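You operate a simulated robot arm through the tools that you are given. There is no shell and no other tool.

Carry out the task below with a simulated robot arm. There is one attempt and no reset: what you move stays moved.

## Task
Switch control off, put each stowed green plug in the socket with its code, switch control on.

Only the result counts: the job must be done as asked and must still hold three seconds after the hand-in. Knocking over, shifting, dropping, spilling or breaking anything else fails it.

## Robot
A 6-joint arm with a two-finger gripper, fixed in place. Base frame: the origin is on the floor under the middle of its stand, x ahead of it, y to its left, z up. Units: mm, rad, N and s.
It reaches about 1298 mm from its shoulder. Its first joint turns from -2.601 to 2.601 rad. Payload 1.57 kg.
The tool frame sits at the grasp point between the pads (the TCP): z along the fingers, y along the line on which they close. The tips reach 21 mm beyond it. The gripper opens to 70 mm; its body begins 50 mm behind the TCP.
Orientation is that of the tool frame in the base frame, as a unit quaternion [w, x, y, z]. With the fingers straight down and closing along the base's y, the tool's x points along the base's -x, its y along +y and its z along -z.

## Interface
- The arm moves only by the tool drive_tool. Its argument "plan" is a list of rows, each a list of 7 numbers: the shift along the base's x, y, z in units of 20 mm (1.0 is 20 mm), then the turn, a rotation vector about the base's x, y, z in units of 4 degrees (1.0 is 4 degrees), then the finger opening in mm, from 0 to 70. In form: [[dx, dy, dz, wx, wy, wz, claw], ...]. A call has 1 to 20 rows; each row shifts and turns the commanded pose from where the row before left it. A call with a number of a shift or a turn outside -1 to 1 is refused whole. A row lasts 0.2 s, in which the tool goes at most 50 mm and 0.15 rad; a call with a longer step from one row to the next is refused whole, and so is a gripper value outside its range. A pose out of reach is approached as far as the arm can. The call stops where the force on the tool passes 40 N (or 10 N more than at its start, if that is more) or the arm is blocked; 0.2 s more then pass. Each finger travels about 64.8 mm/s and halts on what it meets, pressing with about 30 N; the grip force reading is that of the motor and also rises with nothing between the fingers. The clock runs only during rows and for 0.2 s after the last one: add rows that do not move to give the fingers time. It gives the time, the measured TCP pose, the force on the tool (base axes), the opening and the grip force at its end, in the units of the frame above (readings bear some noise), with the torque about the TCP (base axes, N m) and any sound that the robot's microphone picked up.
- Cameras (640 x 400 px; columns grow to the right, rows downward): "scene" is fixed at [399.2, 499.3, 1601.5]; the picture's right is [-1.00, -0.03, 0.00], its down [-0.01, 0.44, -0.90] and it looks along [0.03, -0.90, -0.44] (base axes); focal length 351 px, centre (320, 200). "wrist" rides on the gripper at [79, 4, -81] in the tool frame; the picture's right is [-0.05, 1.00, 0.00], its down [-0.67, -0.04, -0.74] and it looks along [-0.74, -0.04, 0.67] (tool axes); focal length 256 px, centre (320, 200). There is no depth. A picture from a camera that has moved, and an enlarged one, comes with that camera's place and axes in the base frame and with its lens.
- camera(camera): a new picture of that camera. It takes no simulated time.
- raise_lower(by): slides the trunk up (or, below 0, down) by that many mm; the arm rides with it, the base frame stays. It gives what a move gives, with no picture.
- enlarge(camera, box): a new picture of the part [left, top, right, bottom] of that camera's present view, enlarged. It takes no simulated time.
- close_job(): hands the job in; it is judged then, once.

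Places have to be worked out from the pictures, the camera data and where the tool is seen. Open the gripper and draw the arm clear of the work before you hand the job in, unless the task says otherwise.

The tools are called after "Emit:" as name(argument=value, ...) on one line, values as JSON. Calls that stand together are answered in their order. drive_tool: Moves the arm, as the interface text tells. Its arguments: {"type":"object","properties":{"plan":{"type":"array","items":{"type":"array","items":{"type":"number"}}}},"required":["plan"]} The other tools are called the same way: raise_lower (by) moves the trunk up or down; camera (camera) takes a picture; enlarge (camera, box) takes an enlarged picture of a part of a camera's view; close_job () hands the job in.

At the start:

```text
t: 0.0
eef_pos: [100.0, -552.6, 1271.8]
tool_rot: [0.0, 0.001, 1.0, 0.0]
force: [-0.1, 0.2, -0.7]
moment: [0.03, 0.01, 0.0]
opening: 70.0
gripper_force: 0.1
trunk travel left (down, up): [-954.0, 16.0]
```

scene: 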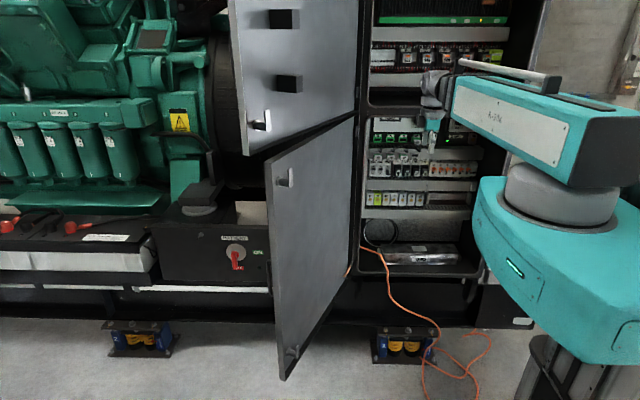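
wrist: 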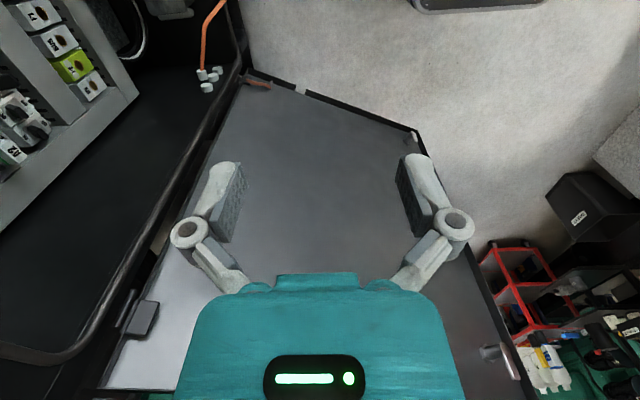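

I start by enlarging parts of the scene view to understand the cabinet, the switches and the plugs.

Emit:
enlarge(camera="scene", box=[350, 0, 520, 110])

Emit:
enlarge(camera="scene", box=[350, 100, 510, 280])

Emit:
enlarge(camera="scene", box=[150, 180, 280, 290])

Emit:
enlarge(camera="wrist", box=[0, 0, 260, 200])

Emit:
enlarge(camera="wrist", box=[460, 160, 640, 400])

```text
3.64 times, centred on (435, 55) of scene
camera zoom: at [399.2, 499.3, 1601.5], right [-1.0, -0.03, 0.0], down [-0.01, 0.44, -0.9], along [0.03, -0.9, -0.44], focal length 1276 px, centre (-98, 727)
```

zoom: 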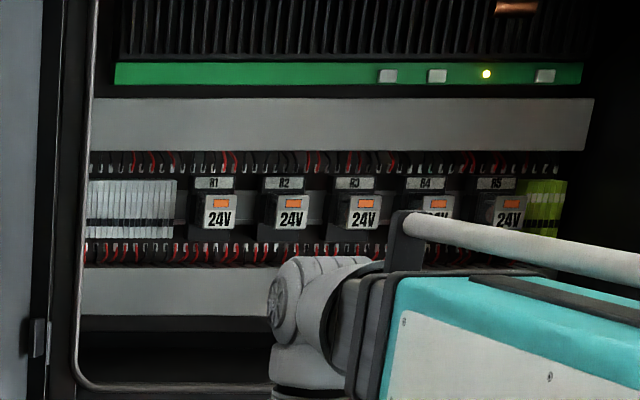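

```text
2.22 times, centred on (430, 190) of scene
camera zoom: at [399.2, 499.3, 1601.5], right [-1.0, -0.03, 0.0], down [-0.01, 0.44, -0.9], along [0.03, -0.9, -0.44], focal length 780 px, centre (76, 222)
```

zoom: 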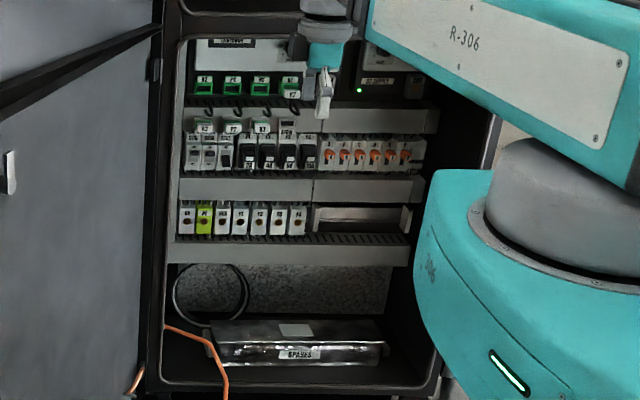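

```text
3.64 times, centred on (215, 235) of scene
camera zoom: at [399.2, 499.3, 1601.5], right [-1.0, -0.03, 0.0], down [-0.01, 0.44, -0.9], along [0.03, -0.9, -0.44], focal length 1276 px, centre (702, 73)
```

zoom: 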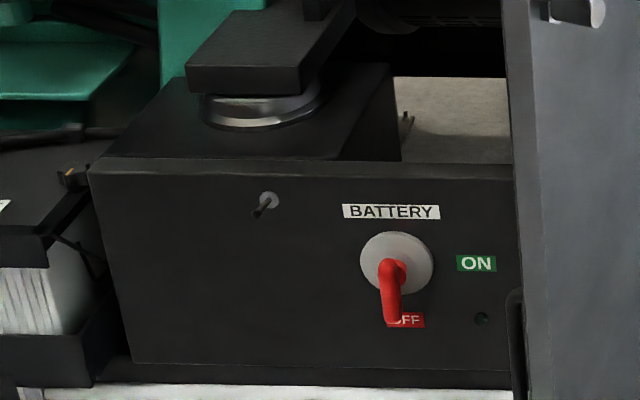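

```text
2.00 times, centred on (130, 100) of wrist
camera zoom: at [21.8, -546.8, 1354.4], right [0.05, 1.0, 0.0], down [0.67, -0.04, 0.74], along [0.74, -0.04, -0.67], focal length 512 px, centre (700, 400)
```

zoom: 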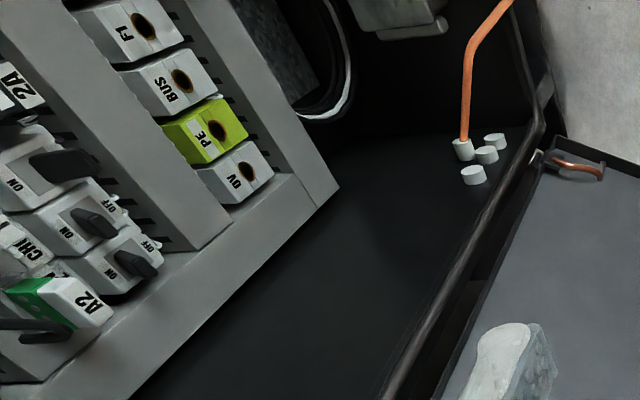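

```text
1.67 times, centred on (550, 280) of wrist
camera zoom: at [21.8, -546.8, 1354.4], right [0.05, 1.0, 0.0], down [0.67, -0.04, 0.74], along [0.74, -0.04, -0.67], focal length 427 px, centre (-63, 67)
```

zoom: 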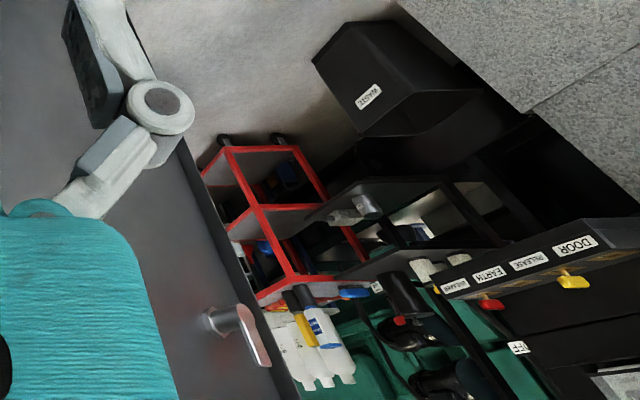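

The scene shows green-and-white plugs in two places in the lower cabinet; I zoom in tightly to read codes and find the control switch.

Emit:
enlarge(camera="scene", box=[362, 112, 426, 152])

Emit:
enlarge(camera="scene", box=[362, 145, 426, 185])

Emit:
enlarge(camera="scene", box=[416, 112, 480, 152])

Emit:
enlarge(camera="scene", box=[362, 180, 426, 220])

Emit:
enlarge(camera="scene", box=[400, 145, 464, 185])

```text
10.00 times, centred on (394, 132) of scene
camera zoom: at [399.2, 499.3, 1601.5], right [-1.0, -0.03, 0.0], down [-0.01, 0.44, -0.9], along [0.03, -0.9, -0.44], focal length 3510 px, centre (-420, 880)
```

zoom: 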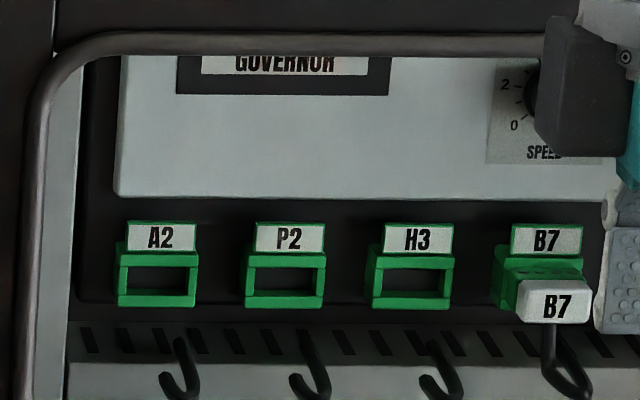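

```text
10.00 times, centred on (394, 165) of scene
camera zoom: at [399.2, 499.3, 1601.5], right [-1.0, -0.03, 0.0], down [-0.01, 0.44, -0.9], along [0.03, -0.9, -0.44], focal length 3510 px, centre (-420, 550)
```

zoom: 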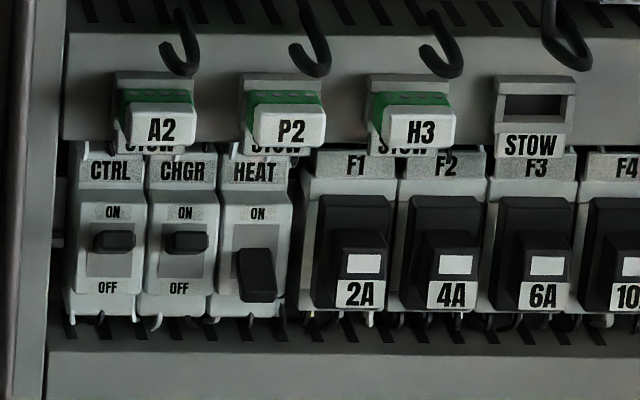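

```text
10.00 times, centred on (448, 132) of scene
camera zoom: at [399.2, 499.3, 1601.5], right [-1.0, -0.03, 0.0], down [-0.01, 0.44, -0.9], along [0.03, -0.9, -0.44], focal length 3510 px, centre (-960, 880)
```

zoom: 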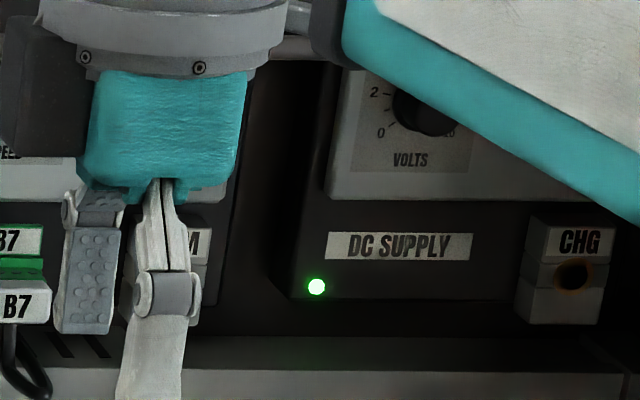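

```text
10.00 times, centred on (394, 200) of scene
camera zoom: at [399.2, 499.3, 1601.5], right [-1.0, -0.03, 0.0], down [-0.01, 0.44, -0.9], along [0.03, -0.9, -0.44], focal length 3510 px, centre (-420, 200)
```

zoom: 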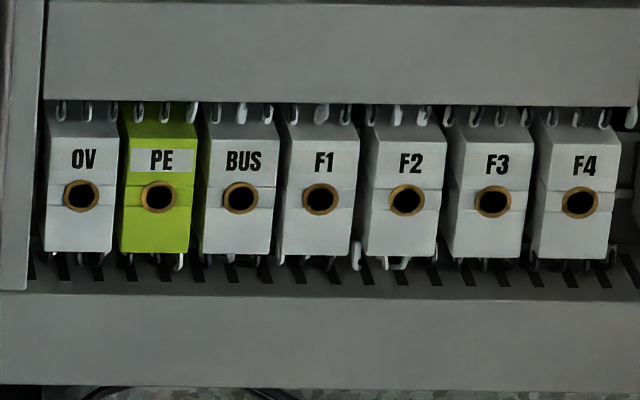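

```text
10.00 times, centred on (432, 165) of scene
camera zoom: at [399.2, 499.3, 1601.5], right [-1.0, -0.03, 0.0], down [-0.01, 0.44, -0.9], along [0.03, -0.9, -0.44], focal length 3510 px, centre (-800, 550)
```

zoom: 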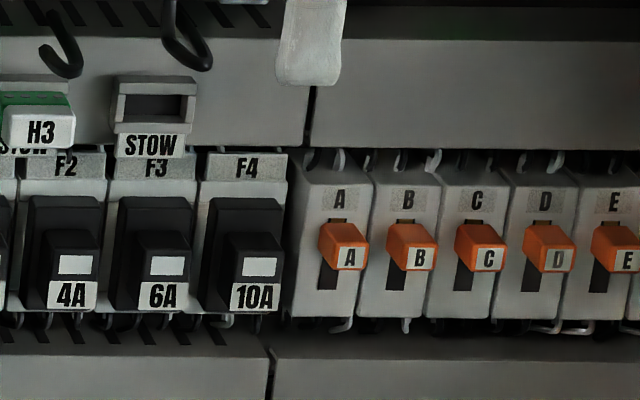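

From triangulating, the stowed plugs A2, P2, H3 sit at about y = -935 (A2 near x = 199, z = 1101), the sockets about 80 mm higher, and the CTRL toggle near (215, -935, 1053); the cabinet front frame is near y = -750. I turn the fingers to point into the cabinet (-y), staying outside it.

Emit:
drive_tool(plan=[[0, 0, 0, -1, 0, 0, 70], [0, 0, 0, -1, 0, 0, 70], [0, 0, 0, -1, 0, 0, 70], [0, 0, 0, -1, 0, 0, 70], [0, 0, 0, -1, 0, 0, 70], [0, 0, 0, -1, 0, 0, 70], [0, 0, 0, -1, 0, 0, 70], [0, 0, 0, -1, 0, 0, 70], [0, 0, 0, -1, 0, 0, 70], [0, 0, 0, -1, 0, 0, 70], [0, 0, 0, -1, 0, 0, 70]])

```text
t: 2.4
eef_pos: [108.6, -613.8, 1325.0]
tool_rot: [-0.001, 0.001, 0.927, -0.375]
force: [0.4, -0.2, 0.2]
moment: [-0.01, -0.01, -0.02]
opening: 70.0
gripper_force: 0.1
out of reach, approached as far as the arm can: row 3, 4, 5, 6, 7, 8, 9, 10, 11
trunk travel left (down, up): [-954.0, 16.0]
```

The arm was too folded to hold that place while turning. I look at the scene to see how the arm stands before choosing a better spot.

Emit:
camera(camera="scene")

Emit:
camera(camera="wrist")

```text
taken
```

scene: 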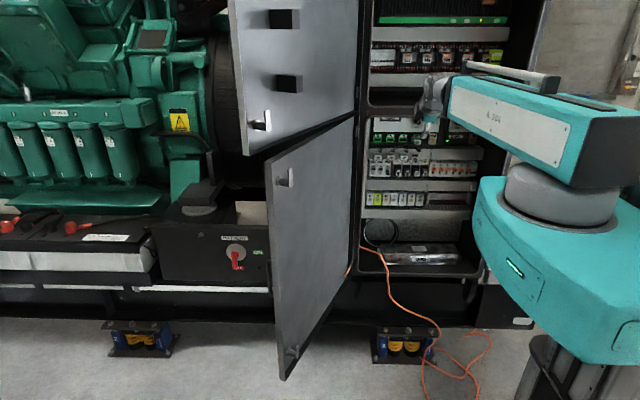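

```text
taken
camera wrist: at [28.7, -554.0, 1380.8], right [0.05, 0.72, -0.69], down [0.67, 0.49, 0.56], along [0.74, -0.49, -0.45], focal length 256 px, centre (320, 200)
```

wrist: 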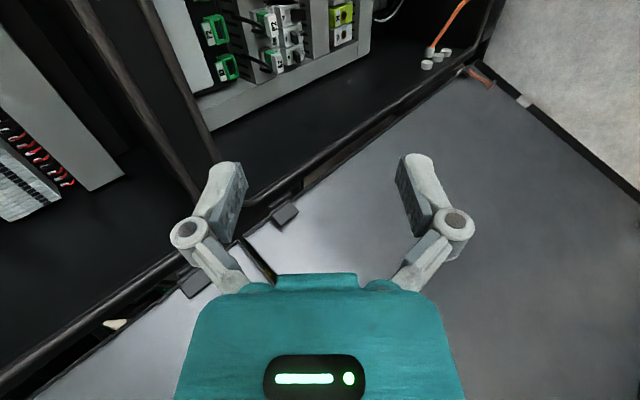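

I push the tool toward the cabinet (staying in front of its frame at y ≈ -752) and keep turning about x, which should bring the pose into reach.

Emit:
drive_tool(plan=[[0, -0.5, 0, 0, 0, 0, 70], [0, -0.5, 0, 0, 0, 0, 70], [0, -0.5, 0, -1, 0, 0, 70], [0, -0.5, 0, -1, 0, 0, 70]])

```text
t: 3.4
eef_pos: [107.6, -653.2, 1343.4]
tool_rot: [0.0, 0.0, 0.899, -0.438]
force: [0.2, 0.3, 0.2]
moment: [0.01, 0.0, 0.01]
opening: 70.0
gripper_force: 0.1
out of reach, approached as far as the arm can: row 3, 4
trunk travel left (down, up): [-954.0, 16.0]
```

The commanded pose follows the measured one, and the arm keeps rising as it turns, so the limit comes from the shoulder height. I lower the trunk by 150 mm to bring the work nearer shoulder level.

Emit:
raise_lower(by=-150)

Emit:
camera(camera="scene")

Emit:
camera(camera="wrist")

```text
t: 5.2
eef_pos: [107.2, -653.9, 1193.9]
tool_rot: [-0.001, 0.0, 0.899, -0.439]
force: [0.8, 0.0, -0.1]
moment: [-0.04, -0.01, -0.04]
opening: 70.1
gripper_force: 0.0
trunk travel left (down, up): [-804.0, 166.0]
```

```text
taken
```

scene: 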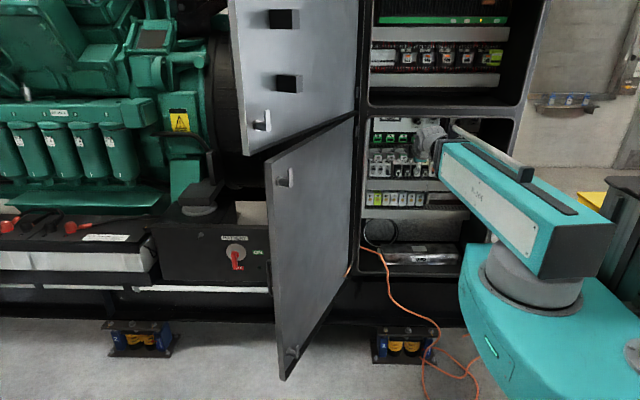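

```text
taken
camera wrist: at [28.5, -586.3, 1241.4], right [0.05, 0.62, -0.79], down [0.67, 0.56, 0.49], along [0.74, -0.55, -0.38], focal length 256 px, centre (320, 200)
```

wrist: 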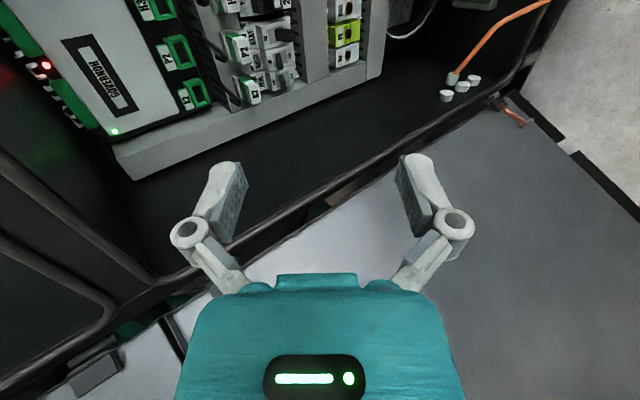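

Now the TCP is near z = 1194. I try turning a few more steps here.

Emit:
drive_tool(plan=[[0, -0.2, 0, -1, 0, 0, 70], [0, -0.2, 0, -1, 0, 0, 70], [0, -0.2, 0, -1, 0, 0, 70], [0, -0.2, 0, -1, 0, 0, 70]])

```text
t: 6.2
eef_pos: [106.7, -668.8, 1238.6]
tool_rot: [0.0, 0.0, 0.829, -0.559]
force: [0.2, 0.2, 0.2]
moment: [0.02, -0.04, 0.0]
opening: 70.0
gripper_force: 0.1
out of reach, approached as far as the arm can: row 1, 2, 3, 4
trunk travel left (down, up): [-804.0, 166.0]
```

The limit looks like a minimum wrist distance from the base (wrist about 490 mm out). I move further toward the cabinet mouth while finishing the turn, ending near y = -725.

Emit:
drive_tool(plan=[[0, -0.5, 0, 0, 0, 0, 70], [0, -0.5, 0, -1, 0, 0, 70], [0, -0.5, 0, -1, 0, 0, 70], [0, -0.5, 0, -1, 0, 0, 70], [0, -0.5, 0, -1, 0, 0, 70], [0, -0.3, 0, -1, 0, 0, 70], [0, 0, 0, -0.5, 0, 0, 70]])

Emit:
camera(camera="scene")

Emit:
camera(camera="wrist")

```text
t: 7.8
eef_pos: [105.6, -723.3, 1302.3]
tool_rot: [-0.002, 0.002, 0.719, -0.695]
force: [-0.7, 0.2, 0.0]
moment: [0.01, 0.03, -0.01]
opening: 70.0
gripper_force: 0.1
out of reach, approached as far as the arm can: row 2, 3, 4, 5, 6, 7
trunk travel left (down, up): [-804.0, 166.0]
```

```text
taken
```

scene: 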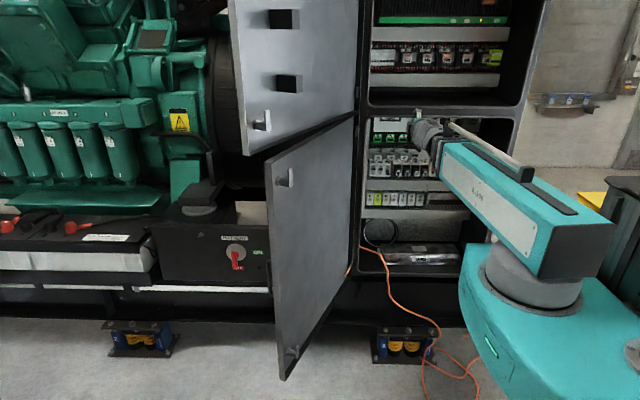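

```text
taken
camera wrist: at [27.0, -641.3, 1301.7], right [0.05, 0.03, -1.0], down [0.67, 0.74, 0.06], along [0.74, -0.67, 0.02], focal length 256 px, centre (320, 200)
```

wrist: 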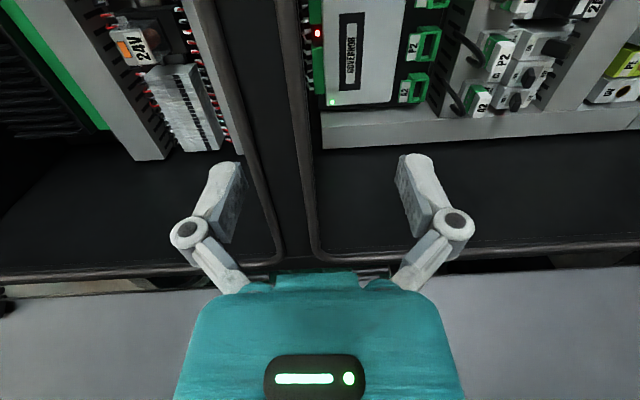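

The tool now points into the cabinet but sits high (z = 1302, level with the divider). I lower the trunk by 180 mm, staying in front of the frame, then test vertical motion of the arm.

Emit:
raise_lower(by=-180)

Emit:
drive_tool(plan=[[0, 0, -0.5, 0, 0, 0, 70], [0, 0, -0.5, 0, 0, 0, 70]])

Emit:
camera(camera="wrist")

Emit:
camera(camera="scene")

```text
t: 9.8
eef_pos: [105.0, -723.4, 1122.5]
tool_rot: [-0.002, 0.002, 0.719, -0.695]
force: [0.0, -0.4, 0.3]
moment: [0.02, -0.06, 0.0]
opening: 70.2
gripper_force: 0.0
trunk travel left (down, up): [-624.0, 346.0]
```

```text
t: 10.3
eef_pos: [104.6, -723.9, 1122.1]
tool_rot: [-0.002, 0.002, 0.719, -0.695]
force: [-1.1, 0.7, 0.4]
moment: [-0.02, 0.03, -0.07]
opening: 70.0
gripper_force: 0.0
out of reach, approached as far as the arm can: row 1, 2
trunk travel left (down, up): [-624.0, 346.0]
```

```text
taken
camera wrist: at [26.9, -641.2, 1121.6], right [0.05, 0.03, -1.0], down [0.67, 0.74, 0.06], along [0.74, -0.67, 0.02], focal length 256 px, centre (320, 200)
```

wrist: 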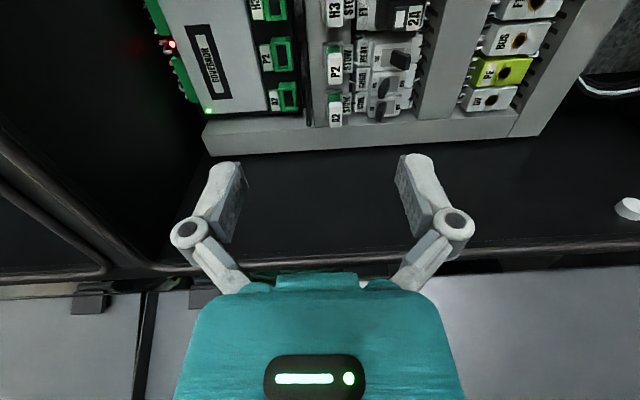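

```text
taken
```

scene: 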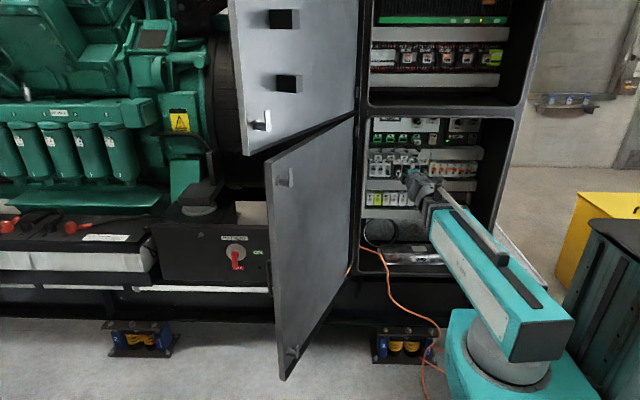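

The arm is at its lower limit for this trunk height, so I lower the trunk another 120 mm and then test upward motion with the arm.

Emit:
raise_lower(by=-120)

Emit:
drive_tool(plan=[[0, 0, 1, 0, 0, 0, 70], [0, 0, 1, 0, 0, 0, 70], [0, 0, 1, -0.5, 0, 0, 70], [0, 0, 1, 0, 0, 0, 70]])

Emit:
camera(camera="wrist")

Emit:
camera(camera="scene")

```text
t: 11.8
eef_pos: [105.6, -723.7, 1002.3]
tool_rot: [-0.002, 0.003, 0.719, -0.695]
force: [0.1, 0.0, -0.2]
moment: [0.0, -0.01, 0.0]
opening: 69.9
gripper_force: 0.2
trunk travel left (down, up): [-504.0, 466.0]
```

```text
t: 12.8
eef_pos: [106.8, -723.8, 1009.0]
tool_rot: [0.001, -0.003, -0.706, 0.708]
force: [-0.8, 0.0, -0.3]
moment: [-0.02, 0.0, -0.01]
opening: 70.1
gripper_force: 0.0
out of reach, approached as far as the arm can: row 1, 2, 3, 4
trunk travel left (down, up): [-504.0, 466.0]
```

```text
taken
camera wrist: at [27.6, -641.3, 1005.4], right [0.05, 0.0, -1.0], down [0.67, 0.74, 0.03], along [0.74, -0.67, 0.04], focal length 256 px, centre (320, 200)
```

wrist: 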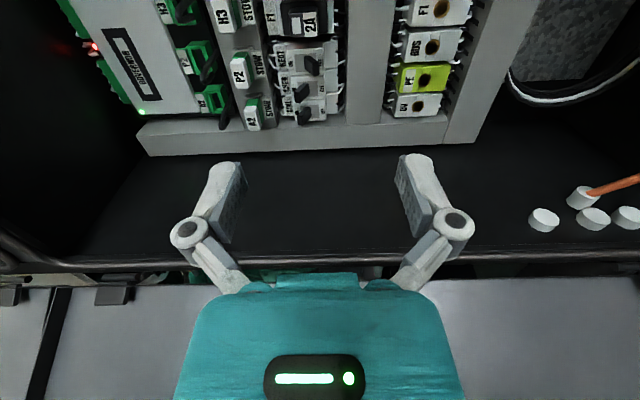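

```text
taken
```

scene: 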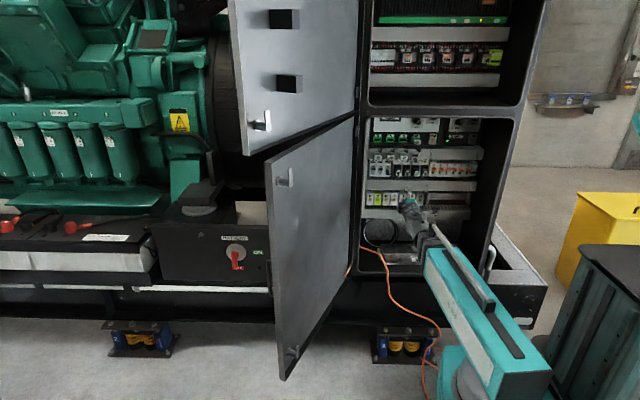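

Both up and down fail at this distance, so two joints seem to be on their stops here; only moving outward frees them. I move in to y ≈ -785 (still about 100 mm short of the panel devices) with some rise.

Emit:
drive_tool(plan=[[0, -0.5, 0, 0, 0, 0, 70], [0, -0.5, 0, 0, 0, 0, 70], [0, -0.5, 0, 0, 0, 0, 70], [0, -0.5, 0, 0, 0, 0, 70], [0, -0.5, 0, 0, 0, 0, 70], [0, -0.5, 0, 0, 0, 0, 70], [0, 0, 1, 0, 0, 0, 70], [0, 0, 1, 0, 0, 0, 70]])

Emit:
camera(camera="scene")

```text
t: 14.7
eef_pos: [105.6, -782.7, 1009.1]
tool_rot: [0.003, -0.002, -0.706, 0.708]
force: [0.1, 0.5, -0.4]
moment: [0.02, -0.02, 0.04]
opening: 70.0
gripper_force: 0.0
out of reach, approached as far as the arm can: row 7, 8
trunk travel left (down, up): [-504.0, 466.0]
```

```text
taken
```

scene: 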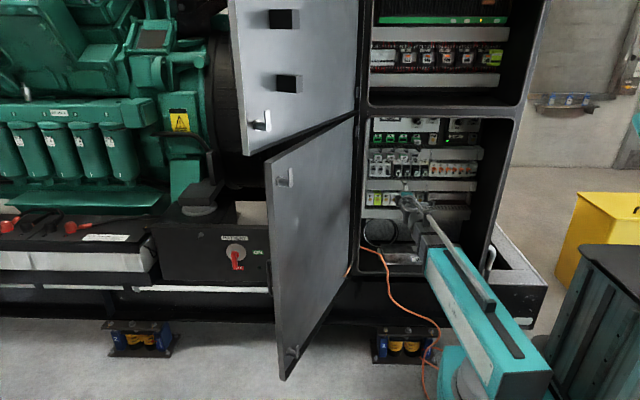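

Motion along y works but the arm gives no height change: height comes only from the trunk. I raise the trunk 90 mm and take wrist close-ups of the plug rows.

Emit:
raise_lower(by=90)

Emit:
camera(camera="wrist")

Emit:
enlarge(camera="wrist", box=[170, 0, 490, 200])

```text
t: 15.9
eef_pos: [106.1, -783.5, 1099.0]
tool_rot: [0.002, -0.002, -0.706, 0.708]
force: [0.1, 0.1, -0.3]
moment: [0.01, 0.0, 0.02]
opening: 69.9
gripper_force: 0.0
trunk travel left (down, up): [-594.0, 376.0]
```

```text
taken
camera wrist: at [27.4, -701.6, 1095.3], right [0.05, 0.0, -1.0], down [0.67, 0.74, 0.03], along [0.74, -0.67, 0.04], focal length 256 px, centre (320, 200)
```

wrist: 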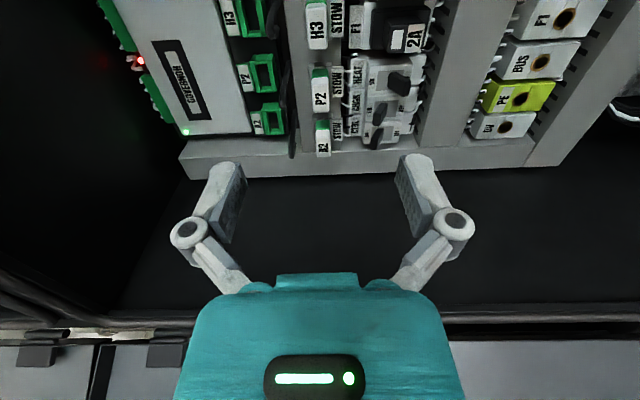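

```text
2.00 times, centred on (330, 100) of wrist
camera zoom: at [27.4, -701.6, 1095.3], right [0.05, 0.0, -1.0], down [0.67, 0.74, 0.03], along [0.74, -0.67, 0.04], focal length 512 px, centre (300, 400)
```

zoom: 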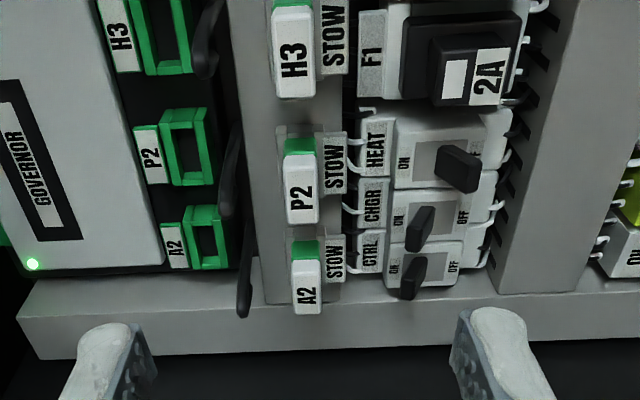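

The wrist view clearly shows A2, P2, H3 in STOW holders, the empty green sockets, and CTRL with its lever up (ON). I enlarge further for depth detail.

Emit:
enlarge(camera="wrist", box=[300, 50, 428, 160])

Emit:
enlarge(camera="wrist", box=[210, 0, 330, 165])

Emit:
enlarge(camera="wrist", box=[160, 140, 480, 340])

```text
3.64 times, centred on (364, 105) of wrist
camera zoom: at [27.4, -701.6, 1095.3], right [0.05, 0.0, -1.0], down [0.67, 0.74, 0.03], along [0.74, -0.67, 0.04], focal length 931 px, centre (160, 546)
```

zoom: 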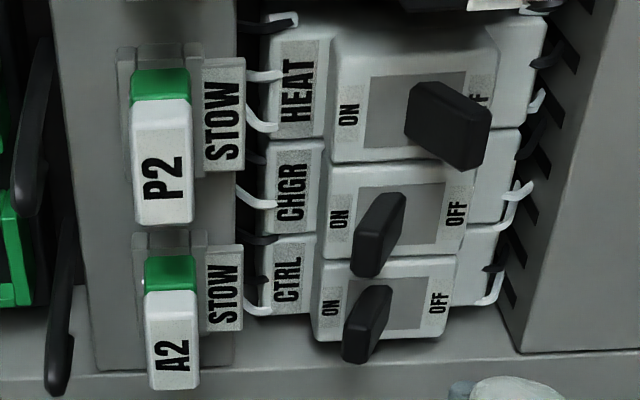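

```text
2.42 times, centred on (270, 82) of wrist
camera zoom: at [27.4, -701.6, 1095.3], right [0.05, 0.0, -1.0], down [0.67, 0.74, 0.03], along [0.74, -0.67, 0.04], focal length 621 px, centre (441, 485)
```

zoom: 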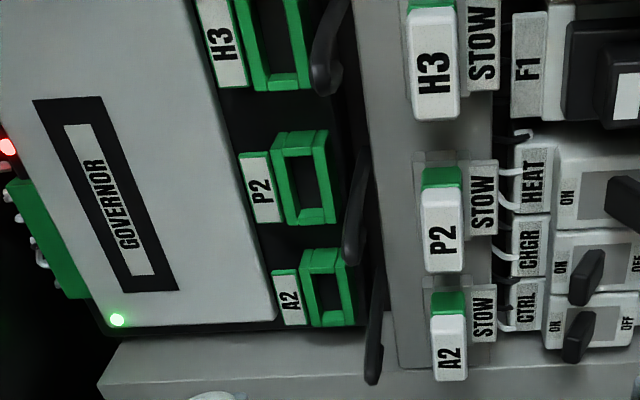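

```text
2.00 times, centred on (320, 240) of wrist
camera zoom: at [27.4, -701.6, 1095.3], right [0.05, 0.0, -1.0], down [0.67, 0.74, 0.03], along [0.74, -0.67, 0.04], focal length 512 px, centre (320, 120)
```

zoom: 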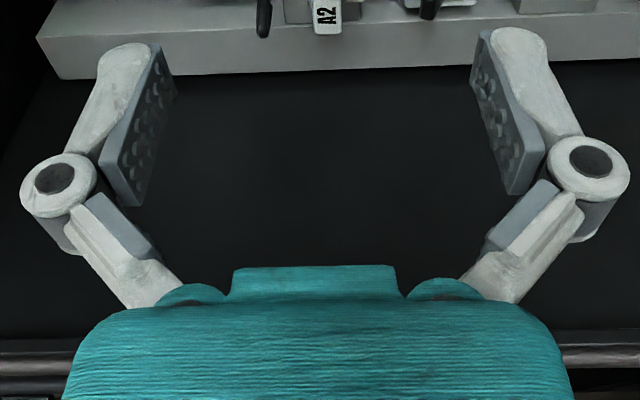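

I'll move closer (TCP about (135, -835), trunk down 40 mm) with the gripper closed and take another wrist picture to triangulate the CTRL lever and plugs.

Emit:
drive_tool(plan=[[0.5, -0.5, 0, 0, 0, 0, 50], [0.5, -0.5, 0, 0, 0, 0, 30], [0.5, -0.5, 0, 0, 0, 0, 10], [0, -0.5, 0, 0, 0, 0, 0], [0, -0.5, 0, 0, 0, 0, 0], [0, 0, 0, 0, 0, 0, 0], [0, 0, 0, 0, 0, 0, 0]])

Emit:
raise_lower(by=-40)

Emit:
camera(camera="wrist")

Emit:
enlarge(camera="wrist", box=[220, 20, 420, 180])

```text
t: 17.5
eef_pos: [135.5, -832.8, 1099.2]
tool_rot: [0.003, -0.003, -0.706, 0.708]
force: [0.0, -0.1, 0.4]
moment: [0.0, 0.01, 0.03]
opening: 0.0
gripper_force: 28.3
trunk travel left (down, up): [-594.0, 376.0]
```

```text
t: 18.3
eef_pos: [135.3, -833.3, 1058.4]
tool_rot: [0.002, -0.004, -0.706, 0.708]
force: [0.4, 0.2, 0.5]
moment: [0.0, 0.0, -0.05]
opening: 0.0
gripper_force: 28.7
trunk travel left (down, up): [-554.0, 416.0]
```

```text
taken
camera wrist: at [57.5, -751.7, 1055.2], right [0.05, 0.0, -1.0], down [0.67, 0.74, 0.03], along [0.74, -0.67, 0.04], focal length 256 px, centre (320, 200)
```

wrist: 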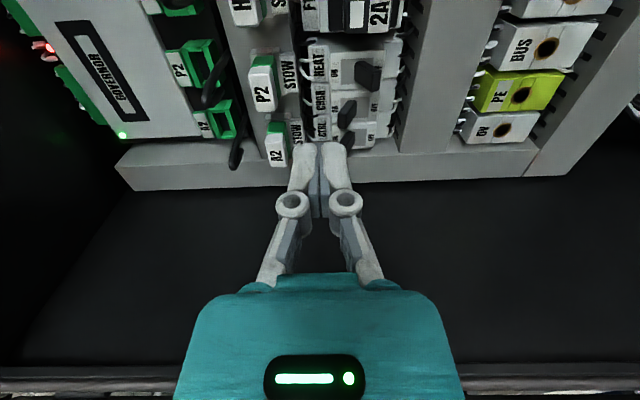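

```text
2.50 times, centred on (320, 100) of wrist
camera zoom: at [57.5, -751.7, 1055.2], right [0.05, 0.0, -1.0], down [0.67, 0.74, 0.03], along [0.74, -0.67, 0.04], focal length 640 px, centre (320, 450)
```

zoom: 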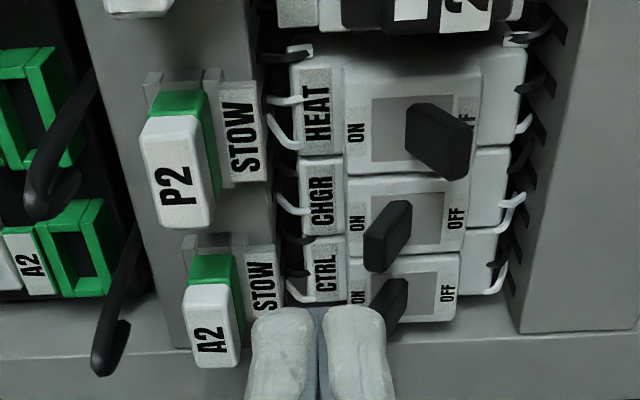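

Triangulating: CTRL lever is centred at about x = 213, its tip at y ≈ -958, spanning z ≈ 1028–1045 (ON = up), the breaker face about y = -968. I yaw the tool 12° so the wrist stays clear of the cabinet's side lip (x ≈ 265) and move to x ≈ 205, still well in front of the panel.

Emit:
drive_tool(plan=[[0, 0, 0, 0, 0, 1, 0], [0, 0, 0, 0, 0, 1, 0], [0, 0, 0, 0, 0, 1, 0], [1, 0, 0, 0, 0, 0, 0], [1, 0, 0, 0, 0, 0, 0], [1, 0, 0, 0, 0, 0, 0], [0.5, 0, 0, 0, 0, 0, 0]])

Emit:
raise_lower(by=8)

Emit:
camera(camera="wrist")

Emit:
enlarge(camera="wrist", box=[220, 20, 420, 180])

Emit:
camera(camera="scene")

```text
t: 19.9
eef_pos: [204.0, -834.3, 1059.2]
tool_rot: [-0.071, 0.07, -0.703, 0.704]
force: [0.5, -0.1, 0.3]
moment: [0.01, 0.0, -0.03]
opening: 0.0
gripper_force: 28.9
trunk travel left (down, up): [-554.0, 416.0]
```

```text
t: 20.5
eef_pos: [204.8, -834.3, 1068.3]
tool_rot: [-0.071, 0.071, -0.702, 0.705]
force: [-0.3, 0.5, 0.0]
moment: [-0.02, -0.04, -0.03]
opening: 0.0
gripper_force: 28.8
trunk travel left (down, up): [-562.0, 408.0]
```

```text
taken
camera wrist: at [111.8, -770.1, 1063.3], right [0.05, 0.01, -1.0], down [0.5, 0.86, 0.03], along [0.86, -0.5, 0.04], focal length 256 px, centre (320, 200)
```

wrist: 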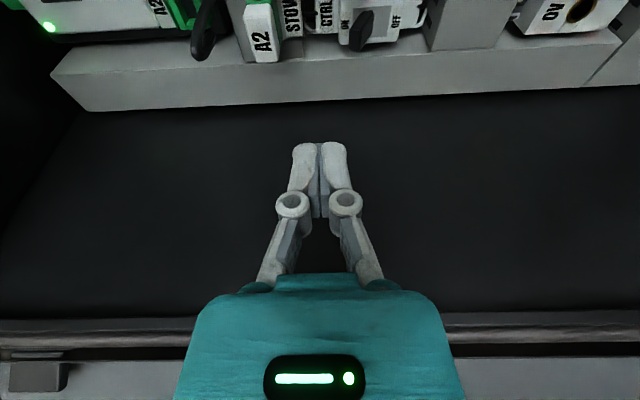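

```text
2.50 times, centred on (320, 100) of wrist
camera zoom: at [111.8, -770.1, 1063.3], right [0.05, 0.01, -1.0], down [0.5, 0.86, 0.03], along [0.86, -0.5, 0.04], focal length 640 px, centre (320, 450)
```

zoom: 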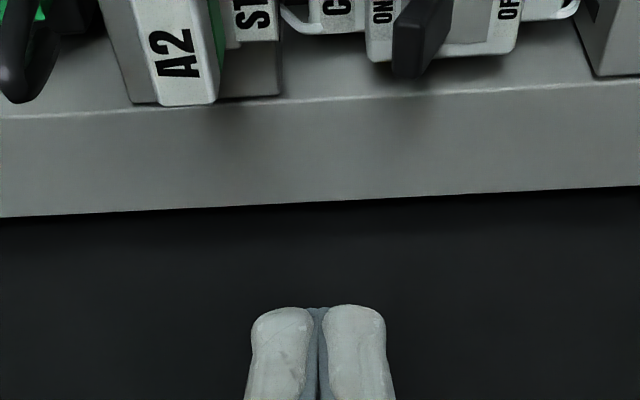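

```text
taken
```

scene: 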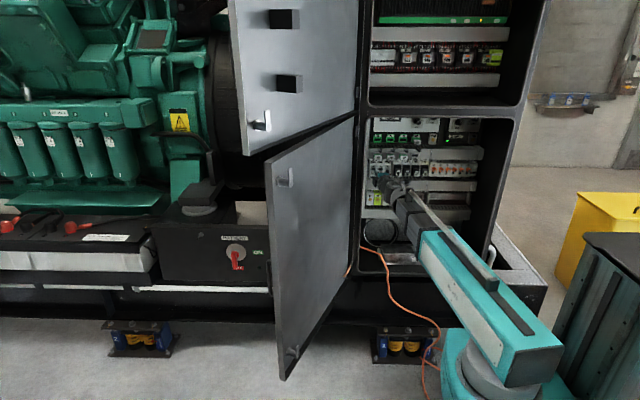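

The lever end is consistent at about x 203–220, y ≈ -958, top z ≈ 1046. I lower the trunk 6 mm so the closed fingertips (about 26 mm tall) pass between the STOW plate above and the lever below, then advance to just short of it.

Emit:
raise_lower(by=-5)

Emit:
drive_tool(plan=[[0, -1, 0, 0, 0, 0, 0], [0, -1, 0, 0, 0, 0, 0], [0, -1, 0, 0, 0, 0, 0], [0, -1, 0, 0, 0, 0, 0], [0, -0.2, 0, 0, 0, 0, 0]])

Emit:
camera(camera="wrist")

Emit:
enlarge(camera="wrist", box=[240, 80, 400, 220])

Emit:
enlarge(camera="scene", box=[352, 130, 452, 210])

```text
t: 21.0
eef_pos: [205.8, -834.3, 1061.8]
tool_rot: [-0.071, 0.072, -0.703, 0.704]
force: [0.3, -1.1, 0.7]
moment: [0.0, -0.02, 0.04]
opening: 0.0
gripper_force: 28.4
trunk travel left (down, up): [-557.0, 413.0]
```

```text
t: 22.2
eef_pos: [205.0, -919.0, 1061.9]
tool_rot: [-0.072, 0.071, -0.703, 0.704]
force: [-0.8, 0.1, 0.2]
moment: [0.0, -0.03, 0.02]
opening: 0.1
gripper_force: 29.0
trunk travel left (down, up): [-557.0, 413.0]
```

```text
taken
camera wrist: at [111.0, -854.7, 1058.1], right [0.05, 0.01, -1.0], down [0.5, 0.86, 0.03], along [0.86, -0.5, 0.04], focal length 256 px, centre (320, 200)
```

wrist: 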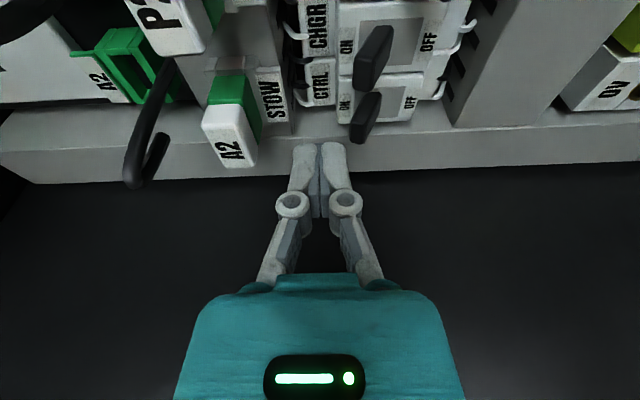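

```text
2.86 times, centred on (320, 150) of wrist
camera zoom: at [111.0, -854.7, 1058.1], right [0.05, 0.01, -1.0], down [0.5, 0.86, 0.03], along [0.86, -0.5, 0.04], focal length 731 px, centre (320, 343)
```

zoom: 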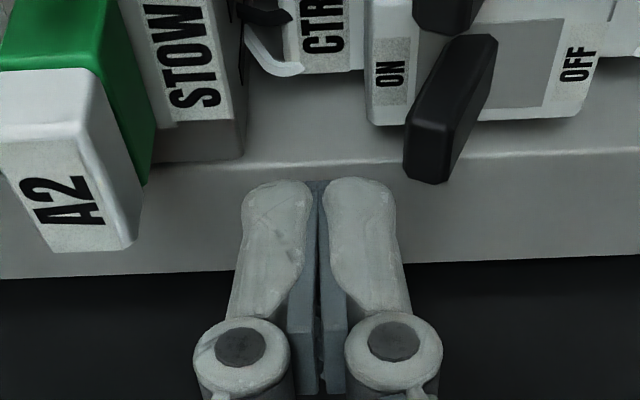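

```text
5.00 times, centred on (402, 170) of scene
camera zoom: at [399.2, 499.3, 1601.5], right [-1.0, -0.03, 0.0], down [-0.01, 0.44, -0.9], along [0.03, -0.9, -0.44], focal length 1755 px, centre (-90, 350)
```

zoom: 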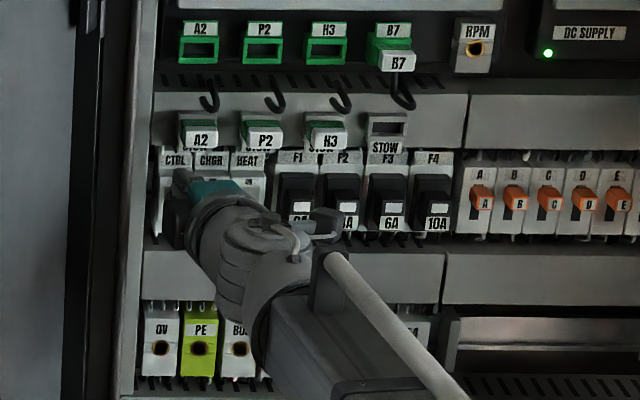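

The fingertips are just above the lever line (about 3 mm clear) and some 18 mm short in depth. I advance 20 mm slowly and check.

Emit:
drive_tool(plan=[[0, -0.5, 0, 0, 0, 0, 0], [0, -0.3, 0, 0, 0, 0, 0], [0, -0.25, 0, 0, 0, 0, 0], [0, 0, 0, 0, 0, 0, 0]])

Emit:
enlarge(camera="wrist", box=[240, 80, 400, 220])

```text
t: 23.2
eef_pos: [205.6, -939.4, 1062.1]
tool_rot: [-0.072, 0.071, -0.703, 0.704]
force: [-0.2, 0.1, 0.1]
moment: [-0.01, 0.01, 0.01]
opening: 0.2
gripper_force: 28.8
trunk travel left (down, up): [-557.0, 413.0]
```

```text
2.86 times, centred on (320, 150) of wrist
camera zoom: at [111.4, -875.0, 1058.2], right [0.05, 0.01, -1.0], down [0.5, 0.86, 0.03], along [0.86, -0.5, 0.04], focal length 731 px, centre (320, 343)
```

zoom: 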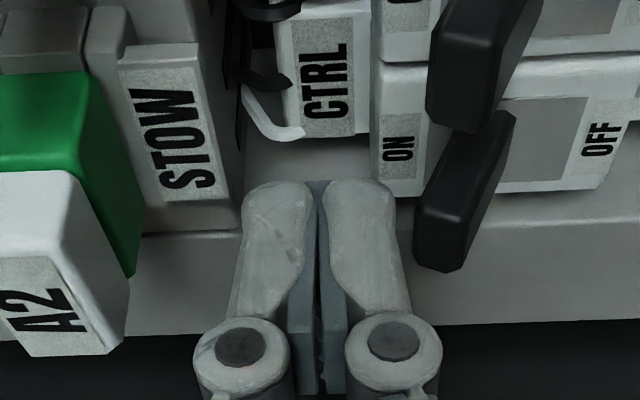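

The fingertips now overlap the lever in depth by about 12 mm and sit about 3 mm above it. I push down with small trunk steps, watching force and sound.

Emit:
raise_lower(by=-8)

Emit:
enlarge(camera="wrist", box=[240, 80, 400, 220])

```text
t: 23.8
eef_pos: [205.7, -940.1, 1055.5]
tool_rot: [-0.072, 0.072, -0.703, 0.704]
force: [0.7, 0.5, -0.1]
moment: [0.02, 0.01, -0.02]
opening: 0.1
gripper_force: 28.9
trunk travel left (down, up): [-549.0, 421.0]
```

```text
2.86 times, centred on (320, 150) of wrist
camera zoom: at [111.4, -874.8, 1050.3], right [0.05, 0.01, -1.0], down [0.5, 0.86, 0.03], along [0.86, -0.5, 0.04], focal length 731 px, centre (320, 343)
```

zoom: 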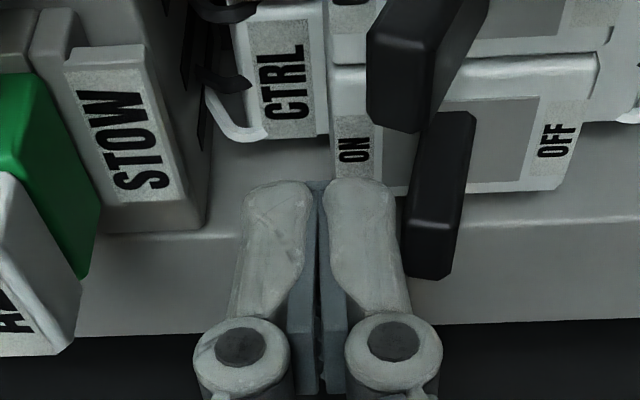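

The lever is now touching the lower finger and has begun to swing. I continue down.

Emit:
raise_lower(by=-8)

Emit:
enlarge(camera="wrist", box=[240, 80, 400, 220])

```text
t: 24.4
eef_pos: [205.9, -939.4, 1045.8]
tool_rot: [-0.072, 0.071, -0.703, 0.704]
force: [0.3, -0.4, 0.1]
moment: [0.01, 0.03, -0.01]
opening: 0.1
gripper_force: 28.3
trunk travel left (down, up): [-541.0, 429.0]
```

```text
2.86 times, centred on (320, 150) of wrist
camera zoom: at [111.5, -875.0, 1042.2], right [0.05, 0.01, -1.0], down [0.5, 0.86, 0.03], along [0.86, -0.5, 0.04], focal length 731 px, centre (320, 343)
```

zoom: 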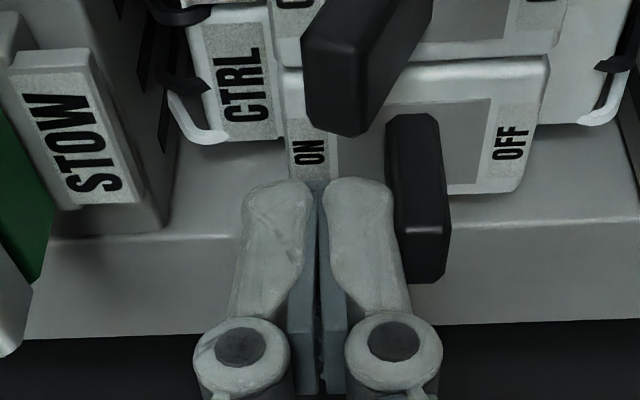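

Lever is about at its middle. I continue downward.

Emit:
raise_lower(by=-8)

Emit:
enlarge(camera="wrist", box=[240, 80, 400, 220])

```text
t: 24.9
eef_pos: [206.4, -938.1, 1038.7]
tool_rot: [-0.072, 0.072, -0.703, 0.704]
force: [1.0, -0.5, 0.7]
moment: [0.02, -0.01, 0.01]
opening: 0.2
gripper_force: 28.5
trunk travel left (down, up): [-533.0, 437.0]
```

```text
2.86 times, centred on (320, 150) of wrist
camera zoom: at [111.4, -874.9, 1034.3], right [0.05, 0.01, -1.0], down [0.5, 0.86, 0.03], along [0.86, -0.5, 0.04], focal length 731 px, centre (320, 343)
```

zoom: 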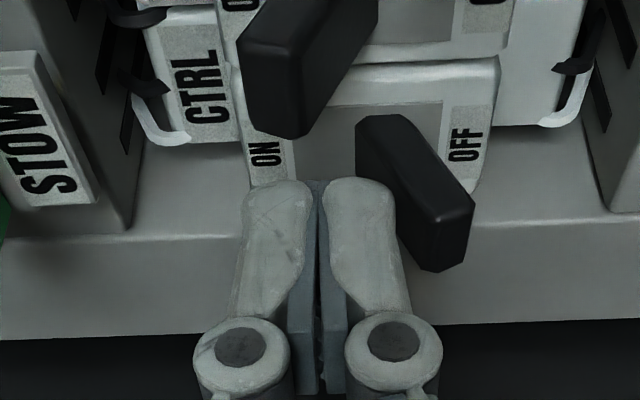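

The lever has passed over to the OFF side. I push 5 mm more to be sure it is at its end stop.

Emit:
raise_lower(by=-5)

Emit:
enlarge(camera="wrist", box=[240, 20, 400, 220])

```text
t: 25.5
eef_pos: [204.6, -937.8, 1036.1]
tool_rot: [-0.072, 0.071, -0.702, 0.704]
force: [1.3, -0.5, 17.9]
moment: [-0.31, 0.05, 0.04]
opening: 0.0
gripper_force: 28.6
trunk travel left (down, up): [-528.0, 442.0]
```

```text
2.00 times, centred on (320, 120) of wrist
camera zoom: at [111.2, -873.4, 1031.0], right [0.05, 0.01, -1.0], down [0.5, 0.86, 0.03], along [0.86, -0.5, 0.04], focal length 512 px, centre (320, 360)
```

zoom: 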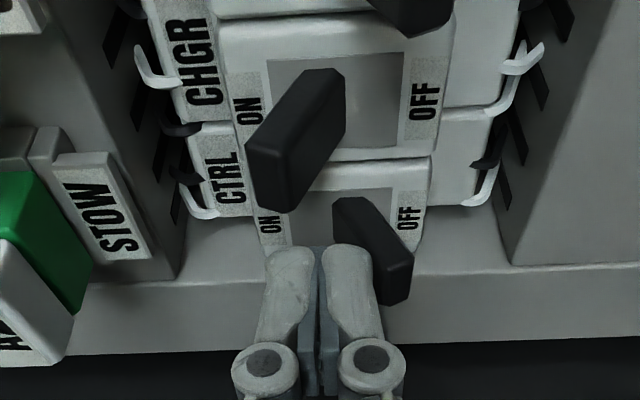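

The 18 N reaction shows the lever is on its OFF stop. I raise the trunk 8 mm to release and draw back, then check the lever stays off.

Emit:
raise_lower(by=8)

Emit:
drive_tool(plan=[[0, 0.5, 0, 0, 0, 0, 0], [0, 1, 0, 0, 0, 0, 0], [0, 1, 0, 0, 0, 0, 0], [0, 1, 0, 0, 0, 0, 0], [0, 1, 0, 0, 0, 0, 0]])

Emit:
camera(camera="wrist")

Emit:
enlarge(camera="scene", box=[362, 145, 426, 185])

```text
t: 26.1
eef_pos: [205.7, -938.3, 1041.3]
tool_rot: [-0.072, 0.071, -0.703, 0.704]
force: [0.1, 0.0, 0.4]
moment: [-0.03, 0.01, 0.05]
opening: 0.1
gripper_force: 28.3
trunk travel left (down, up): [-536.0, 434.0]
```

```text
t: 27.3
eef_pos: [204.6, -848.5, 1040.6]
tool_rot: [-0.071, 0.071, -0.703, 0.704]
force: [0.4, -1.7, 0.3]
moment: [0.03, -0.03, 0.02]
opening: 0.0
gripper_force: 29.1
trunk travel left (down, up): [-536.0, 434.0]
```

```text
taken
camera wrist: at [111.2, -784.5, 1037.2], right [0.05, 0.01, -1.0], down [0.5, 0.86, 0.03], along [0.86, -0.5, 0.04], focal length 256 px, centre (320, 200)
```

wrist: 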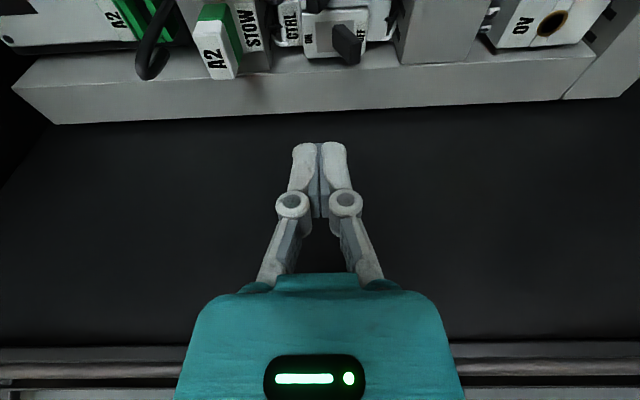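

```text
10.00 times, centred on (394, 165) of scene
camera zoom: at [399.2, 499.3, 1601.5], right [-1.0, -0.03, 0.0], down [-0.01, 0.44, -0.9], along [0.03, -0.9, -0.44], focal length 3510 px, centre (-420, 550)
```

zoom: 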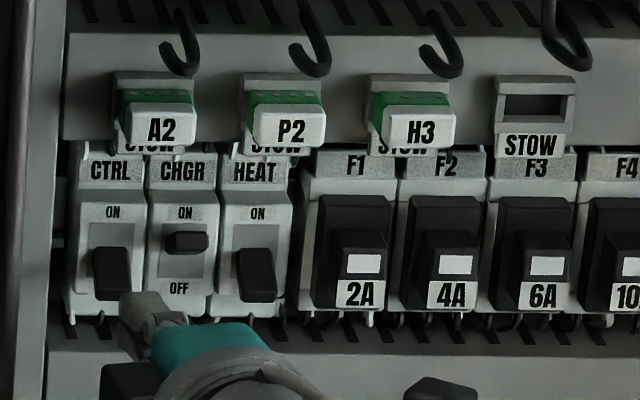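

CTRL is now OFF (lever matches HEAT's off position). Next I undo the yaw, move to x ≈ 150 and roll the tool 90° about its pointing axis so the fingers close sideways with the camera above.

Emit:
drive_tool(plan=[[-1, 0, 0, 0, 0, -1, 0], [-1, 0, 0, 0, 0, -1, 0], [-0.8, 0.5, 0, 0, 0, -1, 0], [0, 0, 0, 0, 1, 0, 0], [0, 0, 0, 0, 1, 0, 0], [0, 0, 0, 0, 1, 0, 0], [0, 0, 0, 0, 1, 0, 0], [0, 0, 0, 0, 1, 0, 0], [0, 0, 0, 0, 1, 0, 0], [0, 0, 0, 0, 1, 0, 0], [0, 0, 0, 0, 1, 0, 0], [0, 0, 0, 0, 1, 0, 0], [0, 0, 0, 0, 1, 0, 0]])

Emit:
camera(camera="scene")

```text
t: 30.1
eef_pos: [149.0, -839.8, 1041.9]
tool_rot: [0.245, 0.241, -0.663, 0.666]
force: [0.9, -0.6, 0.5]
moment: [0.0, -0.02, 0.02]
opening: 0.1
gripper_force: 28.2
trunk travel left (down, up): [-536.0, 434.0]
```

```text
taken
```

scene: 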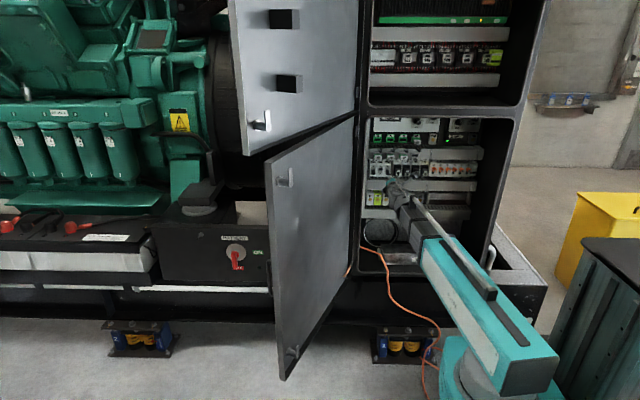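

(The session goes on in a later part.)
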